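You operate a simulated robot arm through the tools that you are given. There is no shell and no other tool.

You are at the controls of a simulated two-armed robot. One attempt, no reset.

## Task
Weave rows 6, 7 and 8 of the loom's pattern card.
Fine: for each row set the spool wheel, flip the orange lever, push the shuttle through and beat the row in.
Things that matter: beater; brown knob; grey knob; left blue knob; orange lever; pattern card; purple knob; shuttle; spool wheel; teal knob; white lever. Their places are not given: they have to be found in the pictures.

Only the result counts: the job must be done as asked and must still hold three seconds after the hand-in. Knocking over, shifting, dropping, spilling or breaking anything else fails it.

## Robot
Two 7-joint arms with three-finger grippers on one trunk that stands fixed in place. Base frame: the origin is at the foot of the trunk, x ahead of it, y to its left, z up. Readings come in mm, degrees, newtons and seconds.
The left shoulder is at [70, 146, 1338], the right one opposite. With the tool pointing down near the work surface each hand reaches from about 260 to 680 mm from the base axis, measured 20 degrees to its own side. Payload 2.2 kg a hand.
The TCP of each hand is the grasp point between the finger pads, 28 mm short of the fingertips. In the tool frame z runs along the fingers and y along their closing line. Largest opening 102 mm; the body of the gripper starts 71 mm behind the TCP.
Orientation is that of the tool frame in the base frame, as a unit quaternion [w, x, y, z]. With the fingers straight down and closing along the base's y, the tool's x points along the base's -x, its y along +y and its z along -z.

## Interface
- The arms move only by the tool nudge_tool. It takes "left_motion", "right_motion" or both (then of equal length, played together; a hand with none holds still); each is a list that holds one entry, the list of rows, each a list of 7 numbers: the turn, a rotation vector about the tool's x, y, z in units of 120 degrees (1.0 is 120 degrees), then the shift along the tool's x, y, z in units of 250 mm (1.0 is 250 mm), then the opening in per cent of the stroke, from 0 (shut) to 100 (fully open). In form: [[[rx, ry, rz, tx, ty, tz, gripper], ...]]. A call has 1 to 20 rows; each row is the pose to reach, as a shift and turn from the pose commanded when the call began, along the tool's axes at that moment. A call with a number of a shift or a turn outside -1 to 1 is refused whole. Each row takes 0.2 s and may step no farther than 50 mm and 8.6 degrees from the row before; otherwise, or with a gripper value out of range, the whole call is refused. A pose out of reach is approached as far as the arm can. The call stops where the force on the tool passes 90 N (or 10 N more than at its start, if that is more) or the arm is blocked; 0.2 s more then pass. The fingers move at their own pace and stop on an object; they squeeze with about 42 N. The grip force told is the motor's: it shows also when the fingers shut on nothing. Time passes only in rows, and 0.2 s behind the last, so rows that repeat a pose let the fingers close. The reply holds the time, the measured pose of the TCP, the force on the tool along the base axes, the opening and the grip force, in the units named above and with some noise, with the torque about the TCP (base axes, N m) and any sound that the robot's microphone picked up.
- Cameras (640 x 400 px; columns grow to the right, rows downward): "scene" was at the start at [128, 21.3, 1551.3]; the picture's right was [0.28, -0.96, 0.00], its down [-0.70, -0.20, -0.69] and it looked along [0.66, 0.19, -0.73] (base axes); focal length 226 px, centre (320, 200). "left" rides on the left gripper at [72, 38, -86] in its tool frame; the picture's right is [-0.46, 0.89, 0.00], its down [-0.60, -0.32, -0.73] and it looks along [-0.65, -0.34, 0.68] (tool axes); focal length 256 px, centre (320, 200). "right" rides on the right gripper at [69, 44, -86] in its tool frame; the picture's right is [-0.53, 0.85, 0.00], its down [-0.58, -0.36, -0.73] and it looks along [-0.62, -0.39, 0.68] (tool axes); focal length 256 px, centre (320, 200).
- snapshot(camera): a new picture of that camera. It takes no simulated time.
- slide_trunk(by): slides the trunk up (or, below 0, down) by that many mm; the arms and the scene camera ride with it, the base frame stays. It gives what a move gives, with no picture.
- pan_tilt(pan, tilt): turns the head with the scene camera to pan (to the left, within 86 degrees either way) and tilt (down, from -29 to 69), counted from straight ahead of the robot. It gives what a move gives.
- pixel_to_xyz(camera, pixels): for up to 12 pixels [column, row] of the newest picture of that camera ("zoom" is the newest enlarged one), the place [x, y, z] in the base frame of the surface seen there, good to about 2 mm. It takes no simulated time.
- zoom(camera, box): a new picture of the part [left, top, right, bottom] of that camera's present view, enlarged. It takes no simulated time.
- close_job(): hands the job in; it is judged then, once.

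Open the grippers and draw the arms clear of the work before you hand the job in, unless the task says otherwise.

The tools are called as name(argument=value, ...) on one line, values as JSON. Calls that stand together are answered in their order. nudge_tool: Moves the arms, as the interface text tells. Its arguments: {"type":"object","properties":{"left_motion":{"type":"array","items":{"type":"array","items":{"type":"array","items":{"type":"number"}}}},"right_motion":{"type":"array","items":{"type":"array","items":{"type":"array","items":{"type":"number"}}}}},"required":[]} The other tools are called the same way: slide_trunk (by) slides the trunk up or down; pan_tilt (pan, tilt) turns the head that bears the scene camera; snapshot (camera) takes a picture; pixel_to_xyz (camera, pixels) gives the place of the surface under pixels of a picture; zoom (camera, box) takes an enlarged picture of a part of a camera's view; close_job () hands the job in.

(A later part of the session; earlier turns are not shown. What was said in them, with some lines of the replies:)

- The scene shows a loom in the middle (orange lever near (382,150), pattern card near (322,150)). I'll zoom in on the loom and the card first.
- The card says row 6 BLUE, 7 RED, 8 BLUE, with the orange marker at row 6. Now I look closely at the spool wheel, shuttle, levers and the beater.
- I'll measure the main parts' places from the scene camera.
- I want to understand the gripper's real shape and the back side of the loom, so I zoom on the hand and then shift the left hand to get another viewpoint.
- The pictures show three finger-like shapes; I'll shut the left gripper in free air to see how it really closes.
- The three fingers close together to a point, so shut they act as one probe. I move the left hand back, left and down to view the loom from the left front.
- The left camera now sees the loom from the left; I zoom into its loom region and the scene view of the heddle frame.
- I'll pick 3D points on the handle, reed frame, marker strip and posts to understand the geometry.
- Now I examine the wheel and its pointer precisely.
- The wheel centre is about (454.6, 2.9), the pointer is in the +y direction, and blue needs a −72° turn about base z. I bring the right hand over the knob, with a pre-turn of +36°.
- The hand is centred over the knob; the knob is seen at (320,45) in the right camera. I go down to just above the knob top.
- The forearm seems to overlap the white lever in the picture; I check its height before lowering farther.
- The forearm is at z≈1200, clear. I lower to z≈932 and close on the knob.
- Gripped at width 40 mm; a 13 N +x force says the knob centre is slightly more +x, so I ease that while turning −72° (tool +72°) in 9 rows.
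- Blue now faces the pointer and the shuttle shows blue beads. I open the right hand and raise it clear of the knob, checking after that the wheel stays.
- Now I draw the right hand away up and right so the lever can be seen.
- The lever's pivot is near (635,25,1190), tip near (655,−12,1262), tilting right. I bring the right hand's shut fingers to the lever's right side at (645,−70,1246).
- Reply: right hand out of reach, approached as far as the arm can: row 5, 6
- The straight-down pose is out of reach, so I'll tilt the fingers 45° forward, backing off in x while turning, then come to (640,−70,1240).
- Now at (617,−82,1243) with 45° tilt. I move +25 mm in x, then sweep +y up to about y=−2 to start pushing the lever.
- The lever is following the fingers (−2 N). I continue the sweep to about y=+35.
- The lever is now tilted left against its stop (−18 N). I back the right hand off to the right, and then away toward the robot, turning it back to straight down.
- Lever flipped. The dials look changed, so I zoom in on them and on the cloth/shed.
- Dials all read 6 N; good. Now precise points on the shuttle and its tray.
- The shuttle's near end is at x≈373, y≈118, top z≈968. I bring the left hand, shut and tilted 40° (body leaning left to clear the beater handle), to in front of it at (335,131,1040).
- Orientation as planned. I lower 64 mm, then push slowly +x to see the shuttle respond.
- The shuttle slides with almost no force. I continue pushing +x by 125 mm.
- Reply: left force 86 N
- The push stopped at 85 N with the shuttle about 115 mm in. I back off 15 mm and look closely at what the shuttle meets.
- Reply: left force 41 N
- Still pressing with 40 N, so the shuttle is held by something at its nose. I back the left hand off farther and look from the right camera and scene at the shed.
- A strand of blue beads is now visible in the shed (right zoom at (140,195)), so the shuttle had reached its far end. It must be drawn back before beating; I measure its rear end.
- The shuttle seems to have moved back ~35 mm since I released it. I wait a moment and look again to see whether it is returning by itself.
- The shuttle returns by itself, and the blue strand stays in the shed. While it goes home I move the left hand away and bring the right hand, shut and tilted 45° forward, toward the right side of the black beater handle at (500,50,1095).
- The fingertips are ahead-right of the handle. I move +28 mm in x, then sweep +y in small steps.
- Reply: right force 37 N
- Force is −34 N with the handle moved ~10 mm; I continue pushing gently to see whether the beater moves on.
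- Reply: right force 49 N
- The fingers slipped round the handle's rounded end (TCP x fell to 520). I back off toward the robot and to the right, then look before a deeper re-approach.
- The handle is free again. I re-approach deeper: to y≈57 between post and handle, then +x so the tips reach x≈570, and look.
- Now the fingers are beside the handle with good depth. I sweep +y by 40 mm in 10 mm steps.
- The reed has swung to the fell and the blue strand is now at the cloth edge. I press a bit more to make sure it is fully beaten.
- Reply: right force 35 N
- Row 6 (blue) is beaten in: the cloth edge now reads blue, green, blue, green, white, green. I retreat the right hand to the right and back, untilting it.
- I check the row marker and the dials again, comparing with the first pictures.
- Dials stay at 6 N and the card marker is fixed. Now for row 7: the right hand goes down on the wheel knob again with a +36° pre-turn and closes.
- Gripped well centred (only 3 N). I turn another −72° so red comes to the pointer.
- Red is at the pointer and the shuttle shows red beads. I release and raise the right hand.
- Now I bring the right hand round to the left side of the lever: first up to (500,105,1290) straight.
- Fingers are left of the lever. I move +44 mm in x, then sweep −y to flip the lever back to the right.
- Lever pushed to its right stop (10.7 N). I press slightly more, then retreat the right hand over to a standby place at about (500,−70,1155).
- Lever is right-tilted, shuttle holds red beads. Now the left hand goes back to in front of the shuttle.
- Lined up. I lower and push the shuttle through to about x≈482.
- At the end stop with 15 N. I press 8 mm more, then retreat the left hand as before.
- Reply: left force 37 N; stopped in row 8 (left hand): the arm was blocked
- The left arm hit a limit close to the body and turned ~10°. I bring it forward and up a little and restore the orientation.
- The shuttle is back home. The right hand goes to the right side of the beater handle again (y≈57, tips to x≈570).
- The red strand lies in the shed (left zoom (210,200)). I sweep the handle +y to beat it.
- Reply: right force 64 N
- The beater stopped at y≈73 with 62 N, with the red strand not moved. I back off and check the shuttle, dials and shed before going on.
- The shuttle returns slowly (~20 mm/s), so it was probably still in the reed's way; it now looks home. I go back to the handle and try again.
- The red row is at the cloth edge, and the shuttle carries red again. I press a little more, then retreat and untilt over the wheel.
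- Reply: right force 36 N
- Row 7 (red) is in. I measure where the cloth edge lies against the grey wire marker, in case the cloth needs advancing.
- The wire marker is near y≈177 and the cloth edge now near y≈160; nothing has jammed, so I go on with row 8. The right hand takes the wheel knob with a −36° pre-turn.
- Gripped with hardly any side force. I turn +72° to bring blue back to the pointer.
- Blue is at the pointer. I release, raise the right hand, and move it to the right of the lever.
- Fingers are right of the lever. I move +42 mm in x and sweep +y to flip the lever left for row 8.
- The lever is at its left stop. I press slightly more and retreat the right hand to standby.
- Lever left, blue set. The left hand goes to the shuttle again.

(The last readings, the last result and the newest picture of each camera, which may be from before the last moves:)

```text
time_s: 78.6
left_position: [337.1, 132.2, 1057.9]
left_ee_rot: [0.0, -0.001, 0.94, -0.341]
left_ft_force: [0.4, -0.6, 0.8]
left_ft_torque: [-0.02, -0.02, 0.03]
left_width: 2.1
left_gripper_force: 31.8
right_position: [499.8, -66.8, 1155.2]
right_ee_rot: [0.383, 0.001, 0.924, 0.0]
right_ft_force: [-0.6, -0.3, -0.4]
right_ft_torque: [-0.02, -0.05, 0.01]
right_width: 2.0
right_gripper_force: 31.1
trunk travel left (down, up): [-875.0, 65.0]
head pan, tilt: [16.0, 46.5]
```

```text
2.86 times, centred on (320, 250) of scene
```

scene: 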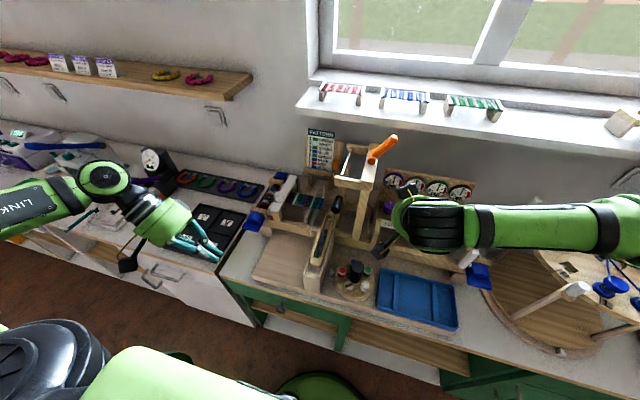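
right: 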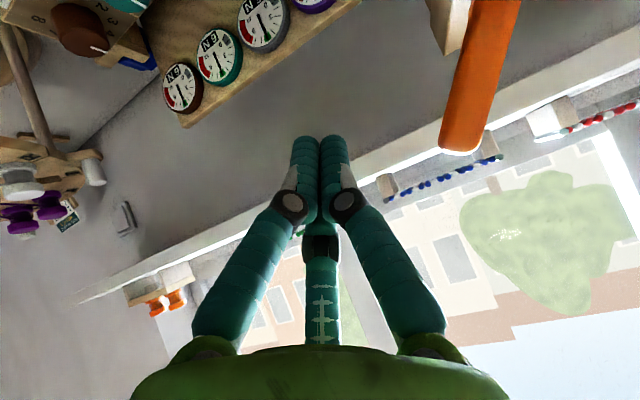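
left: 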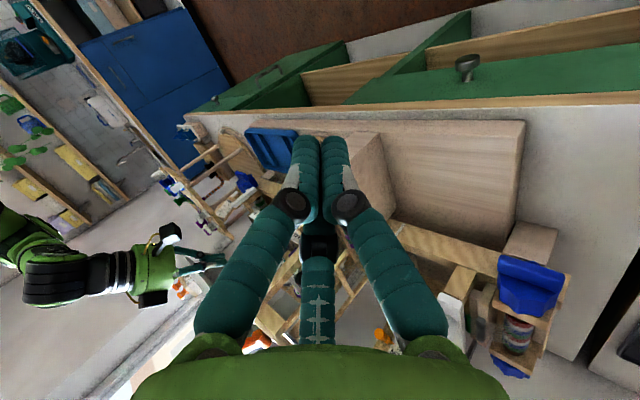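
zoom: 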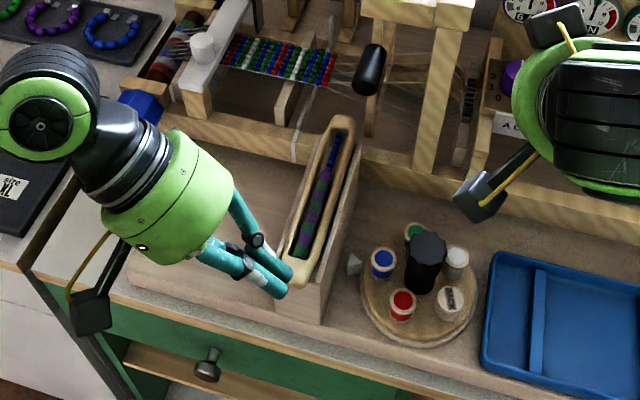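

Aligned again. I lower and push the shuttle through.

nudge_tool(left_motion=[[[0, 0, 0, 0, 0.105, 0.1265, 0], [0, 0, 0, 0, 0.212, 0.253, 0], [0, 0, 0, -0.1, 0.212, 0.253, 0], [0, 0, 0, -0.2, 0.212, 0.253, 0], [0, 0, 0, -0.3, 0.212, 0.253, 0], [0, 0, 0, -0.4, 0.212, 0.253, 0], [0, 0, 0, -0.48, 0.212, 0.253, 0], [0, 0, 0, -0.54, 0.212, 0.253, 0], [0, 0, 0, -0.58, 0.212, 0.253, 0], [0, 0, 0, -0.61, 0.212, 0.253, 0], [0, 0, 0, -0.61, 0.212, 0.253, 0]]])

zoom(camera="scene", box=[260, 160, 400, 280])

```text
time_s: 81.0
left_position: [474.8, 131.9, 976.8]
left_ee_rot: [-0.008, 0.004, 0.941, -0.34]
left_ft_force: [-40.1, 3.1, 2.3]
left_ft_torque: [-0.36, 0.41, -0.51]
left_width: 2.0
left_gripper_force: 31.5
right_position: [490.8, -66.6, 1158.0]
right_ee_rot: [0.387, 0.001, 0.922, 0.0]
right_ft_force: [-0.5, 0.3, 0.1]
right_ft_torque: [0.0, 0.04, -0.01]
right_width: 2.1
right_gripper_force: 31.0
trunk travel left (down, up): [-875.0, 65.0]
head pan, tilt: [16.0, 46.5]
```

```text
3.33 times, centred on (330, 220) of scene
```

zoom: 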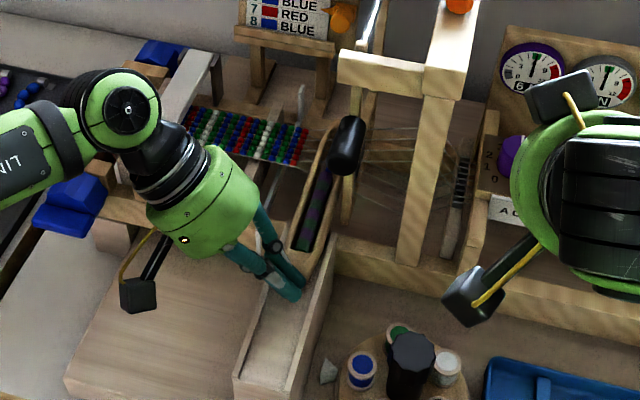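

The shuttle is at its far stop (40 N at x≈475, as before). I retreat the left hand, staying farther from the body this time.

nudge_tool(left_motion=[[[0, 0, 0, 0.15, 0, 0, 0], [0, 0, 0, 0.3, 0, -0.05, 0], [0, 0, 0, 0.42, 0, -0.2, 0], [0, 0, 0, 0.5, 0, -0.35, 0], [0, 0, 0, 0.56, 0, -0.5, 0], [0, 0, 0, 0.58, 0, -0.65, 0], [0, 0, 0, 0.6, 0, -0.8, 0], [0, 0, 0, 0.6, 0, -0.9, 0], [0, 0, 0, 0.6, 0, -0.9, 0], [0, 0, 0, 0.6, 0, -0.9, 0], [0, 0, 0, 0.6, 0, -0.9, 0], [0, 0, 0, 0.6, 0, -0.9, 0], [0, 0, 0, 0.6, 0, -0.9, 0], [0, 0, 0, 0.6, 0, -0.9, 0]]])

zoom(camera="scene", box=[260, 160, 400, 300])

snapshot(camera="left")

```text
time_s: 84.0
left_position: [338.3, 276.7, 1148.4]
left_ee_rot: [0.0, 0.0, 0.94, -0.341]
left_ft_force: [0.4, -0.6, -0.2]
left_ft_torque: [-0.02, 0.0, 0.01]
left_width: 2.0
left_gripper_force: 31.3
right_position: [500.9, -66.3, 1153.8]
right_ee_rot: [0.382, 0.001, 0.924, 0.0]
right_ft_force: [-0.4, -0.3, 0.2]
right_ft_torque: [0.0, -0.01, -0.02]
right_width: 2.4
right_gripper_force: 31.2
trunk travel left (down, up): [-875.0, 65.0]
head pan, tilt: [16.0, 46.5]
```

```text
2.86 times, centred on (330, 230) of scene
```

zoom: 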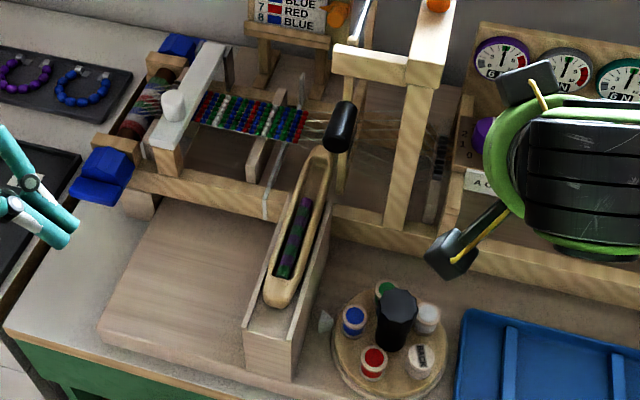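

```text
taken
```

left: 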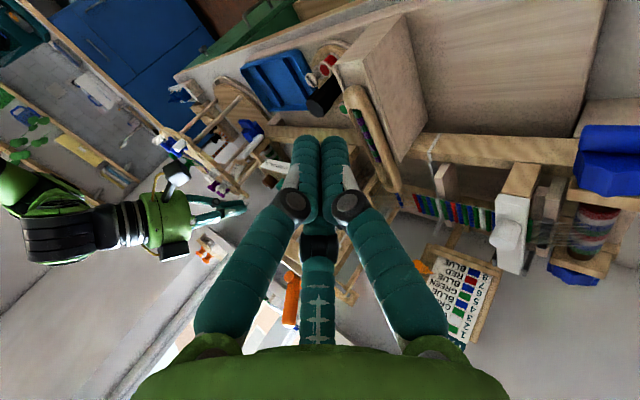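

A blue strand lies in the shed and the shuttle is on its way home. The right hand goes toward the handle, waiting before the last part so the shuttle gets home.

nudge_tool(right_motion=[[[0, 0, 0, 0.06, 0.124, 0.02, 0], [0, 0, 0, 0.12, 0.247, 0.04, 0], [0, 0, 0, 0.18, 0.371, 0.06, 0], [0, 0, 0, 0.243, 0.494, 0.079, 0], [0, 0, 0, 0.243, 0.494, 0.079, 0], [0, 0, 0, 0.243, 0.494, 0.079, 0], [0, 0, 0, 0.243, 0.494, 0.079, 0], [0, 0, 0, 0.243, 0.494, 0.079, 0], [0, 0, 0, 0.243, 0.494, 0.079, 0], [0, 0, 0, 0.243, 0.494, 0.079, 0], [0, 0, 0, 0.243, 0.494, 0.079, 0], [0, 0, 0, 0.243, 0.494, 0.079, 0], [0, 0, 0, 0.243, 0.494, 0.079, 0], [0, 0, 0, 0.243, 0.494, 0.079, 0], [0, 0, 0, 0.243, 0.494, 0.079, 0], [0, 0, 0, 0.131, 0.494, 0.21, 0], [0, 0, 0, 0.071, 0.494, 0.285, 0], [0, 0, 0, 0.042, 0.494, 0.317, 0]]])

snapshot(camera="right")

zoom(camera="left", box=[330, 80, 500, 240])

```text
time_s: 87.8
left_position: [339.2, 275.7, 1148.7]
left_ee_rot: [0.0, -0.001, 0.94, -0.341]
left_ft_force: [0.1, 0.7, -0.4]
left_ft_torque: [-0.01, -0.01, -0.01]
left_width: 2.2
left_gripper_force: 31.0
right_position: [549.2, 55.9, 1093.7]
right_ee_rot: [0.384, 0.001, 0.923, 0.0]
right_ft_force: [-0.3, 0.3, 0.7]
right_ft_torque: [-0.02, -0.01, -0.02]
right_width: 2.3
right_gripper_force: 31.0
trunk travel left (down, up): [-875.0, 65.0]
head pan, tilt: [16.0, 46.5]
```

```text
taken
```

right: 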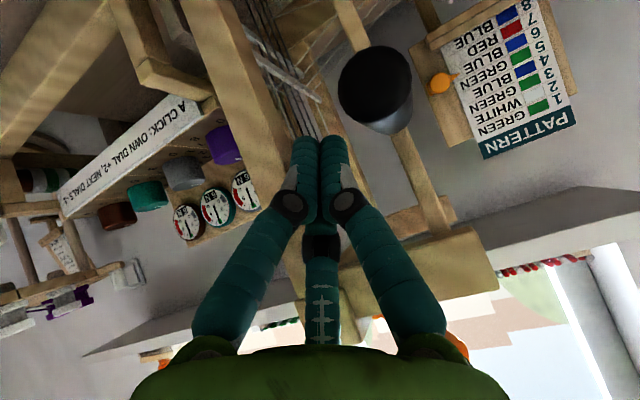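

```text
2.50 times, centred on (415, 160) of left
```

zoom: 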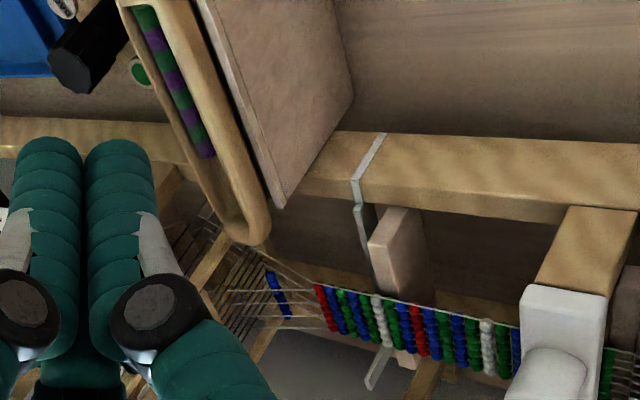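

The blue strand is visible in the shed. I wait one more second and then sweep +y to beat it in.

nudge_tool(right_motion=[[[0, 0, 0, 0, 0, 0, 0], [0, 0, 0, 0, 0, 0, 0], [0, 0, 0, 0, 0, 0, 0], [0, 0, 0, 0, 0, 0, 0], [0, 0, 0, 0, 0, 0, 0], [0, 0, 0, 0, 0.04, 0, 0], [0, 0, 0, 0, 0.08, 0, 0], [0, 0, 0, 0, 0.12, 0, 0], [0, 0, 0, 0, 0.16, 0, 0], [0, 0, 0, 0, 0.16, 0, 0]]])

zoom(camera="left", box=[330, 80, 500, 240])

snapshot(camera="right")

```text
time_s: 90.0
left_position: [337.3, 271.2, 1149.9]
left_ee_rot: [0.002, -0.001, 0.94, -0.34]
left_ft_force: [0.8, 0.9, -0.5]
left_ft_torque: [0.02, 0.02, -0.01]
left_width: 2.4
left_gripper_force: 31.8
right_position: [550.0, 89.0, 1092.4]
right_ee_rot: [0.384, 0.004, 0.923, -0.002]
right_ft_force: [-4.1, -21.9, 0.3]
right_ft_torque: [-0.39, 0.09, -0.33]
right_width: 1.8
right_gripper_force: 31.6
trunk travel left (down, up): [-875.0, 65.0]
head pan, tilt: [16.0, 46.5]
```

```text
2.50 times, centred on (415, 160) of left
```

zoom: 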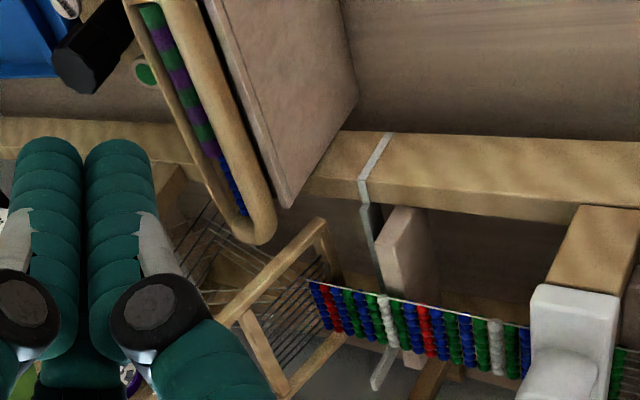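

```text
taken
```

right: 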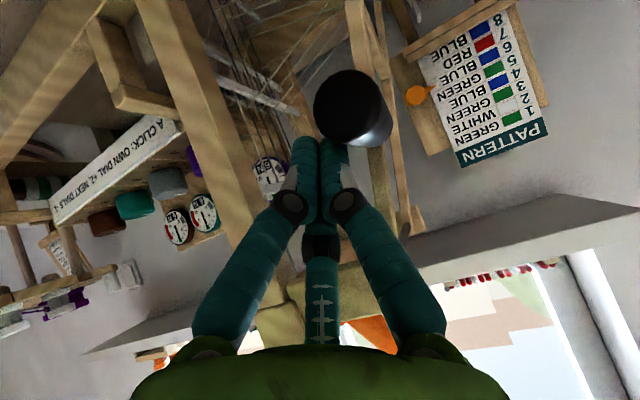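

Row 8 (blue) is at the edge: blue, red, blue, green, blue, green, white. I press a little more, then retreat the right hand.

nudge_tool(right_motion=[[[0, 0, 0, 0, 0.02, 0, 0], [0, 0, 0, 0, 0.03, 0, 0]]])

nudge_tool(right_motion=[[[0, 0, 0, 0, -0.1, 0, 0], [0, 0, 0, 0, -0.19, 0, 0], [0, 0, 0, 0.1, -0.19, -0.12, 0], [0, 0, 0, 0.2, -0.21, -0.238, 0], [0, 0.07, 0, 0.19, -0.32, -0.32, 30], [0, 0.14, 0, 0.19, -0.44, -0.4, 60], [0, 0.21, 0, 0.18, -0.56, -0.48, 100], [0, 0.28, 0, 0.17, -0.68, -0.56, 100], [0, 0.33, 0, 0.16, -0.76, -0.64, 100], [0, 0.375, 0, 0.16, -0.8, -0.72, 100]]])

snapshot(camera="scene")

zoom(camera="scene", box=[270, 180, 350, 240])

zoom(camera="scene", box=[370, 160, 490, 250])

```text
time_s: 90.6
left_position: [337.4, 267.6, 1152.3]
left_ee_rot: [0.001, 0.0, 0.941, -0.337]
left_ft_force: [0.6, 0.2, -0.1]
left_ft_torque: [-0.02, -0.01, -0.05]
left_width: 2.0
left_gripper_force: 31.4
right_position: [551.4, 90.4, 1092.0]
right_ee_rot: [0.384, 0.007, 0.923, -0.005]
right_ft_force: [-8.0, -35.3, -2.5]
right_ft_torque: [-0.69, 0.34, -0.55]
right_width: 1.8
right_gripper_force: 31.3
trunk travel left (down, up): [-875.0, 65.0]
head pan, tilt: [16.0, 46.5]
```

```text
time_s: 92.8
left_position: [339.0, 276.5, 1147.7]
left_ee_rot: [0.001, 0.0, 0.94, -0.342]
left_ft_force: [-0.4, 0.4, -0.1]
left_ft_torque: [0.0, 0.02, -0.06]
left_width: 2.0
left_gripper_force: 32.0
right_position: [393.6, -96.3, 1189.5]
right_ee_rot: [-0.001, 0.001, 1.0, 0.002]
right_ft_force: [1.4, -0.8, -0.6]
right_ft_torque: [-0.05, -0.03, 0.0]
right_width: 101.9
right_gripper_force: 0.1
trunk travel left (down, up): [-875.0, 65.0]
head pan, tilt: [16.0, 46.5]
```

```text
taken
```

scene: 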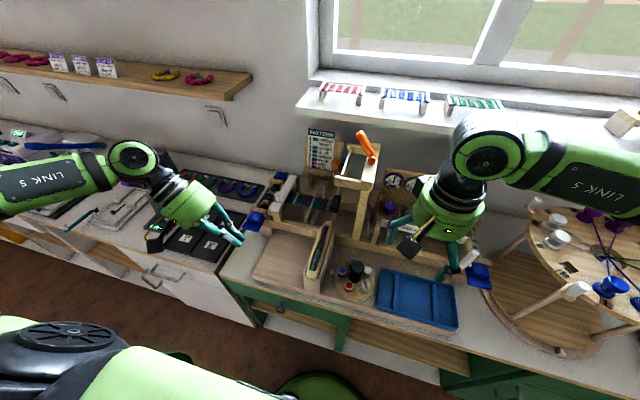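

```text
6.67 times, centred on (310, 210) of scene
```

zoom: 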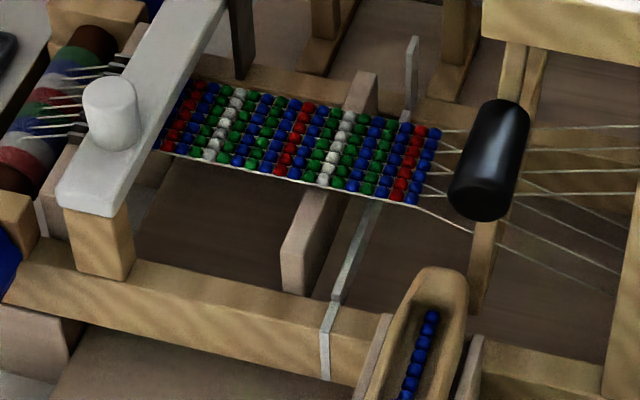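

```text
4.44 times, centred on (430, 205) of scene
```

zoom: 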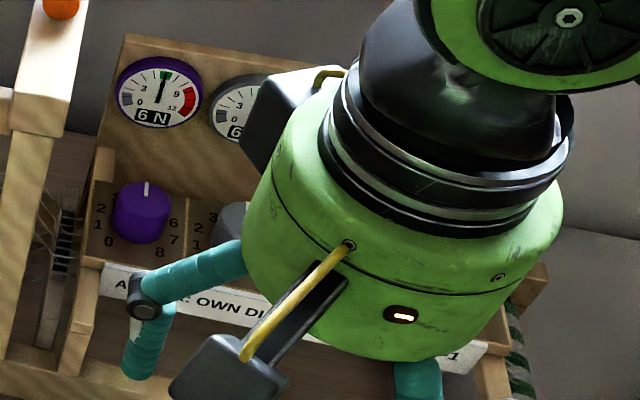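

All three rows are in: …green, white, green, blue, green, blue, red, blue. I open both grippers and draw the arms up and clear, then make a last check.

nudge_tool(right_motion=[[[0, 0, 0, 0, -0.05, -0.15, 100], [0, 0, 0, 0.0, -0.1, -0.3, 100], [0, 0, 0, 0, -0.15, -0.45, 100], [0, 0, 0, 0, -0.2, -0.6, 100]]], left_motion=[[[0, 0, 0, 0, 0, -0.15, 50], [0, 0, 0, 0, 0, -0.3, 100], [0, 0, 0, 0, -0.1, -0.4, 100], [0, 0, 0, 0, -0.2, -0.45, 100]]])

snapshot(camera="scene")

zoom(camera="scene", box=[240, 110, 500, 320])

zoom(camera="scene", box=[370, 160, 490, 250])

```text
time_s: 93.8
left_position: [338.2, 308.4, 1269.3]
left_ee_rot: [0.0, -0.001, 0.94, -0.341]
left_ft_force: [1.0, -0.3, 0.4]
left_ft_torque: [0.04, 0.0, 0.01]
left_width: 101.9
left_gripper_force: 0.1
right_position: [390.3, -148.0, 1339.9]
right_ee_rot: [0.0, 0.001, 1.0, 0.001]
right_ft_force: [0.1, -0.2, 0.0]
right_ft_torque: [0.0, -0.02, -0.01]
right_width: 101.9
right_gripper_force: 0.0
trunk travel left (down, up): [-875.0, 65.0]
head pan, tilt: [16.0, 46.5]
```

```text
taken
```

scene: 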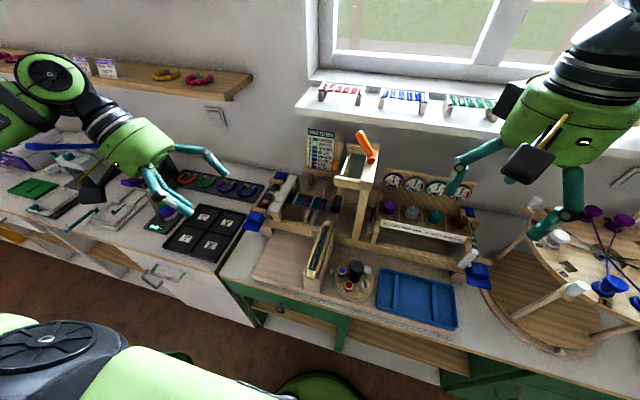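

```text
1.90 times, centred on (370, 215) of scene
```

zoom: 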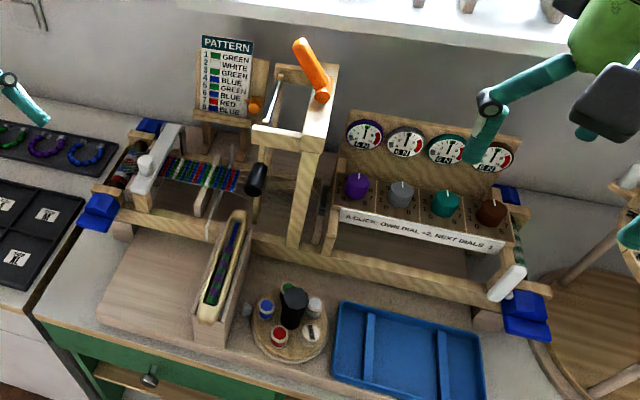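

```text
4.44 times, centred on (430, 205) of scene
```

zoom: 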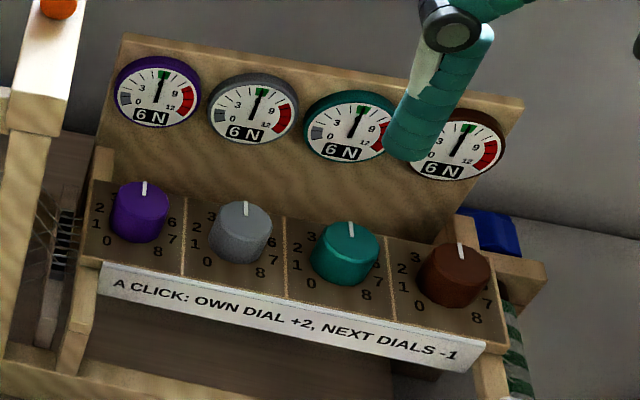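

Everything is in place: the three rows are woven in order, all four dials read 6 N, nothing else has moved, and both arms are clear with open grippers. I hand the job in.

close_job()

```text
The job is handed in.
```

I wove rows 6, 7 and 8 in blue, red and blue, as the pattern card shows, and handed the job in. I don't have the verdict on it.

- **Cloth:** the last picture shows blue, red, blue at the cloth edge, right after the earlier rows.
- **Tension:** all four dials still read 6 N, so I left the knobs alone.
- **Beater:** two early beating strokes, one on row 6 and one on row 7, were blocked. The likely cause is that the shuttle was still sliding home. On row 6 the fingers also slipped off the handle. Both rows beat in cleanly on the next try.
- **Cloth advance:** the cloth edge is now past the grey wire marker. Nothing jammed, so I didn't wind the cloth on with the white lever and left blue knob.
- **Hand-in state:** both grippers were open and the arms clear of the loom, and I saw nothing else moved or knocked over.
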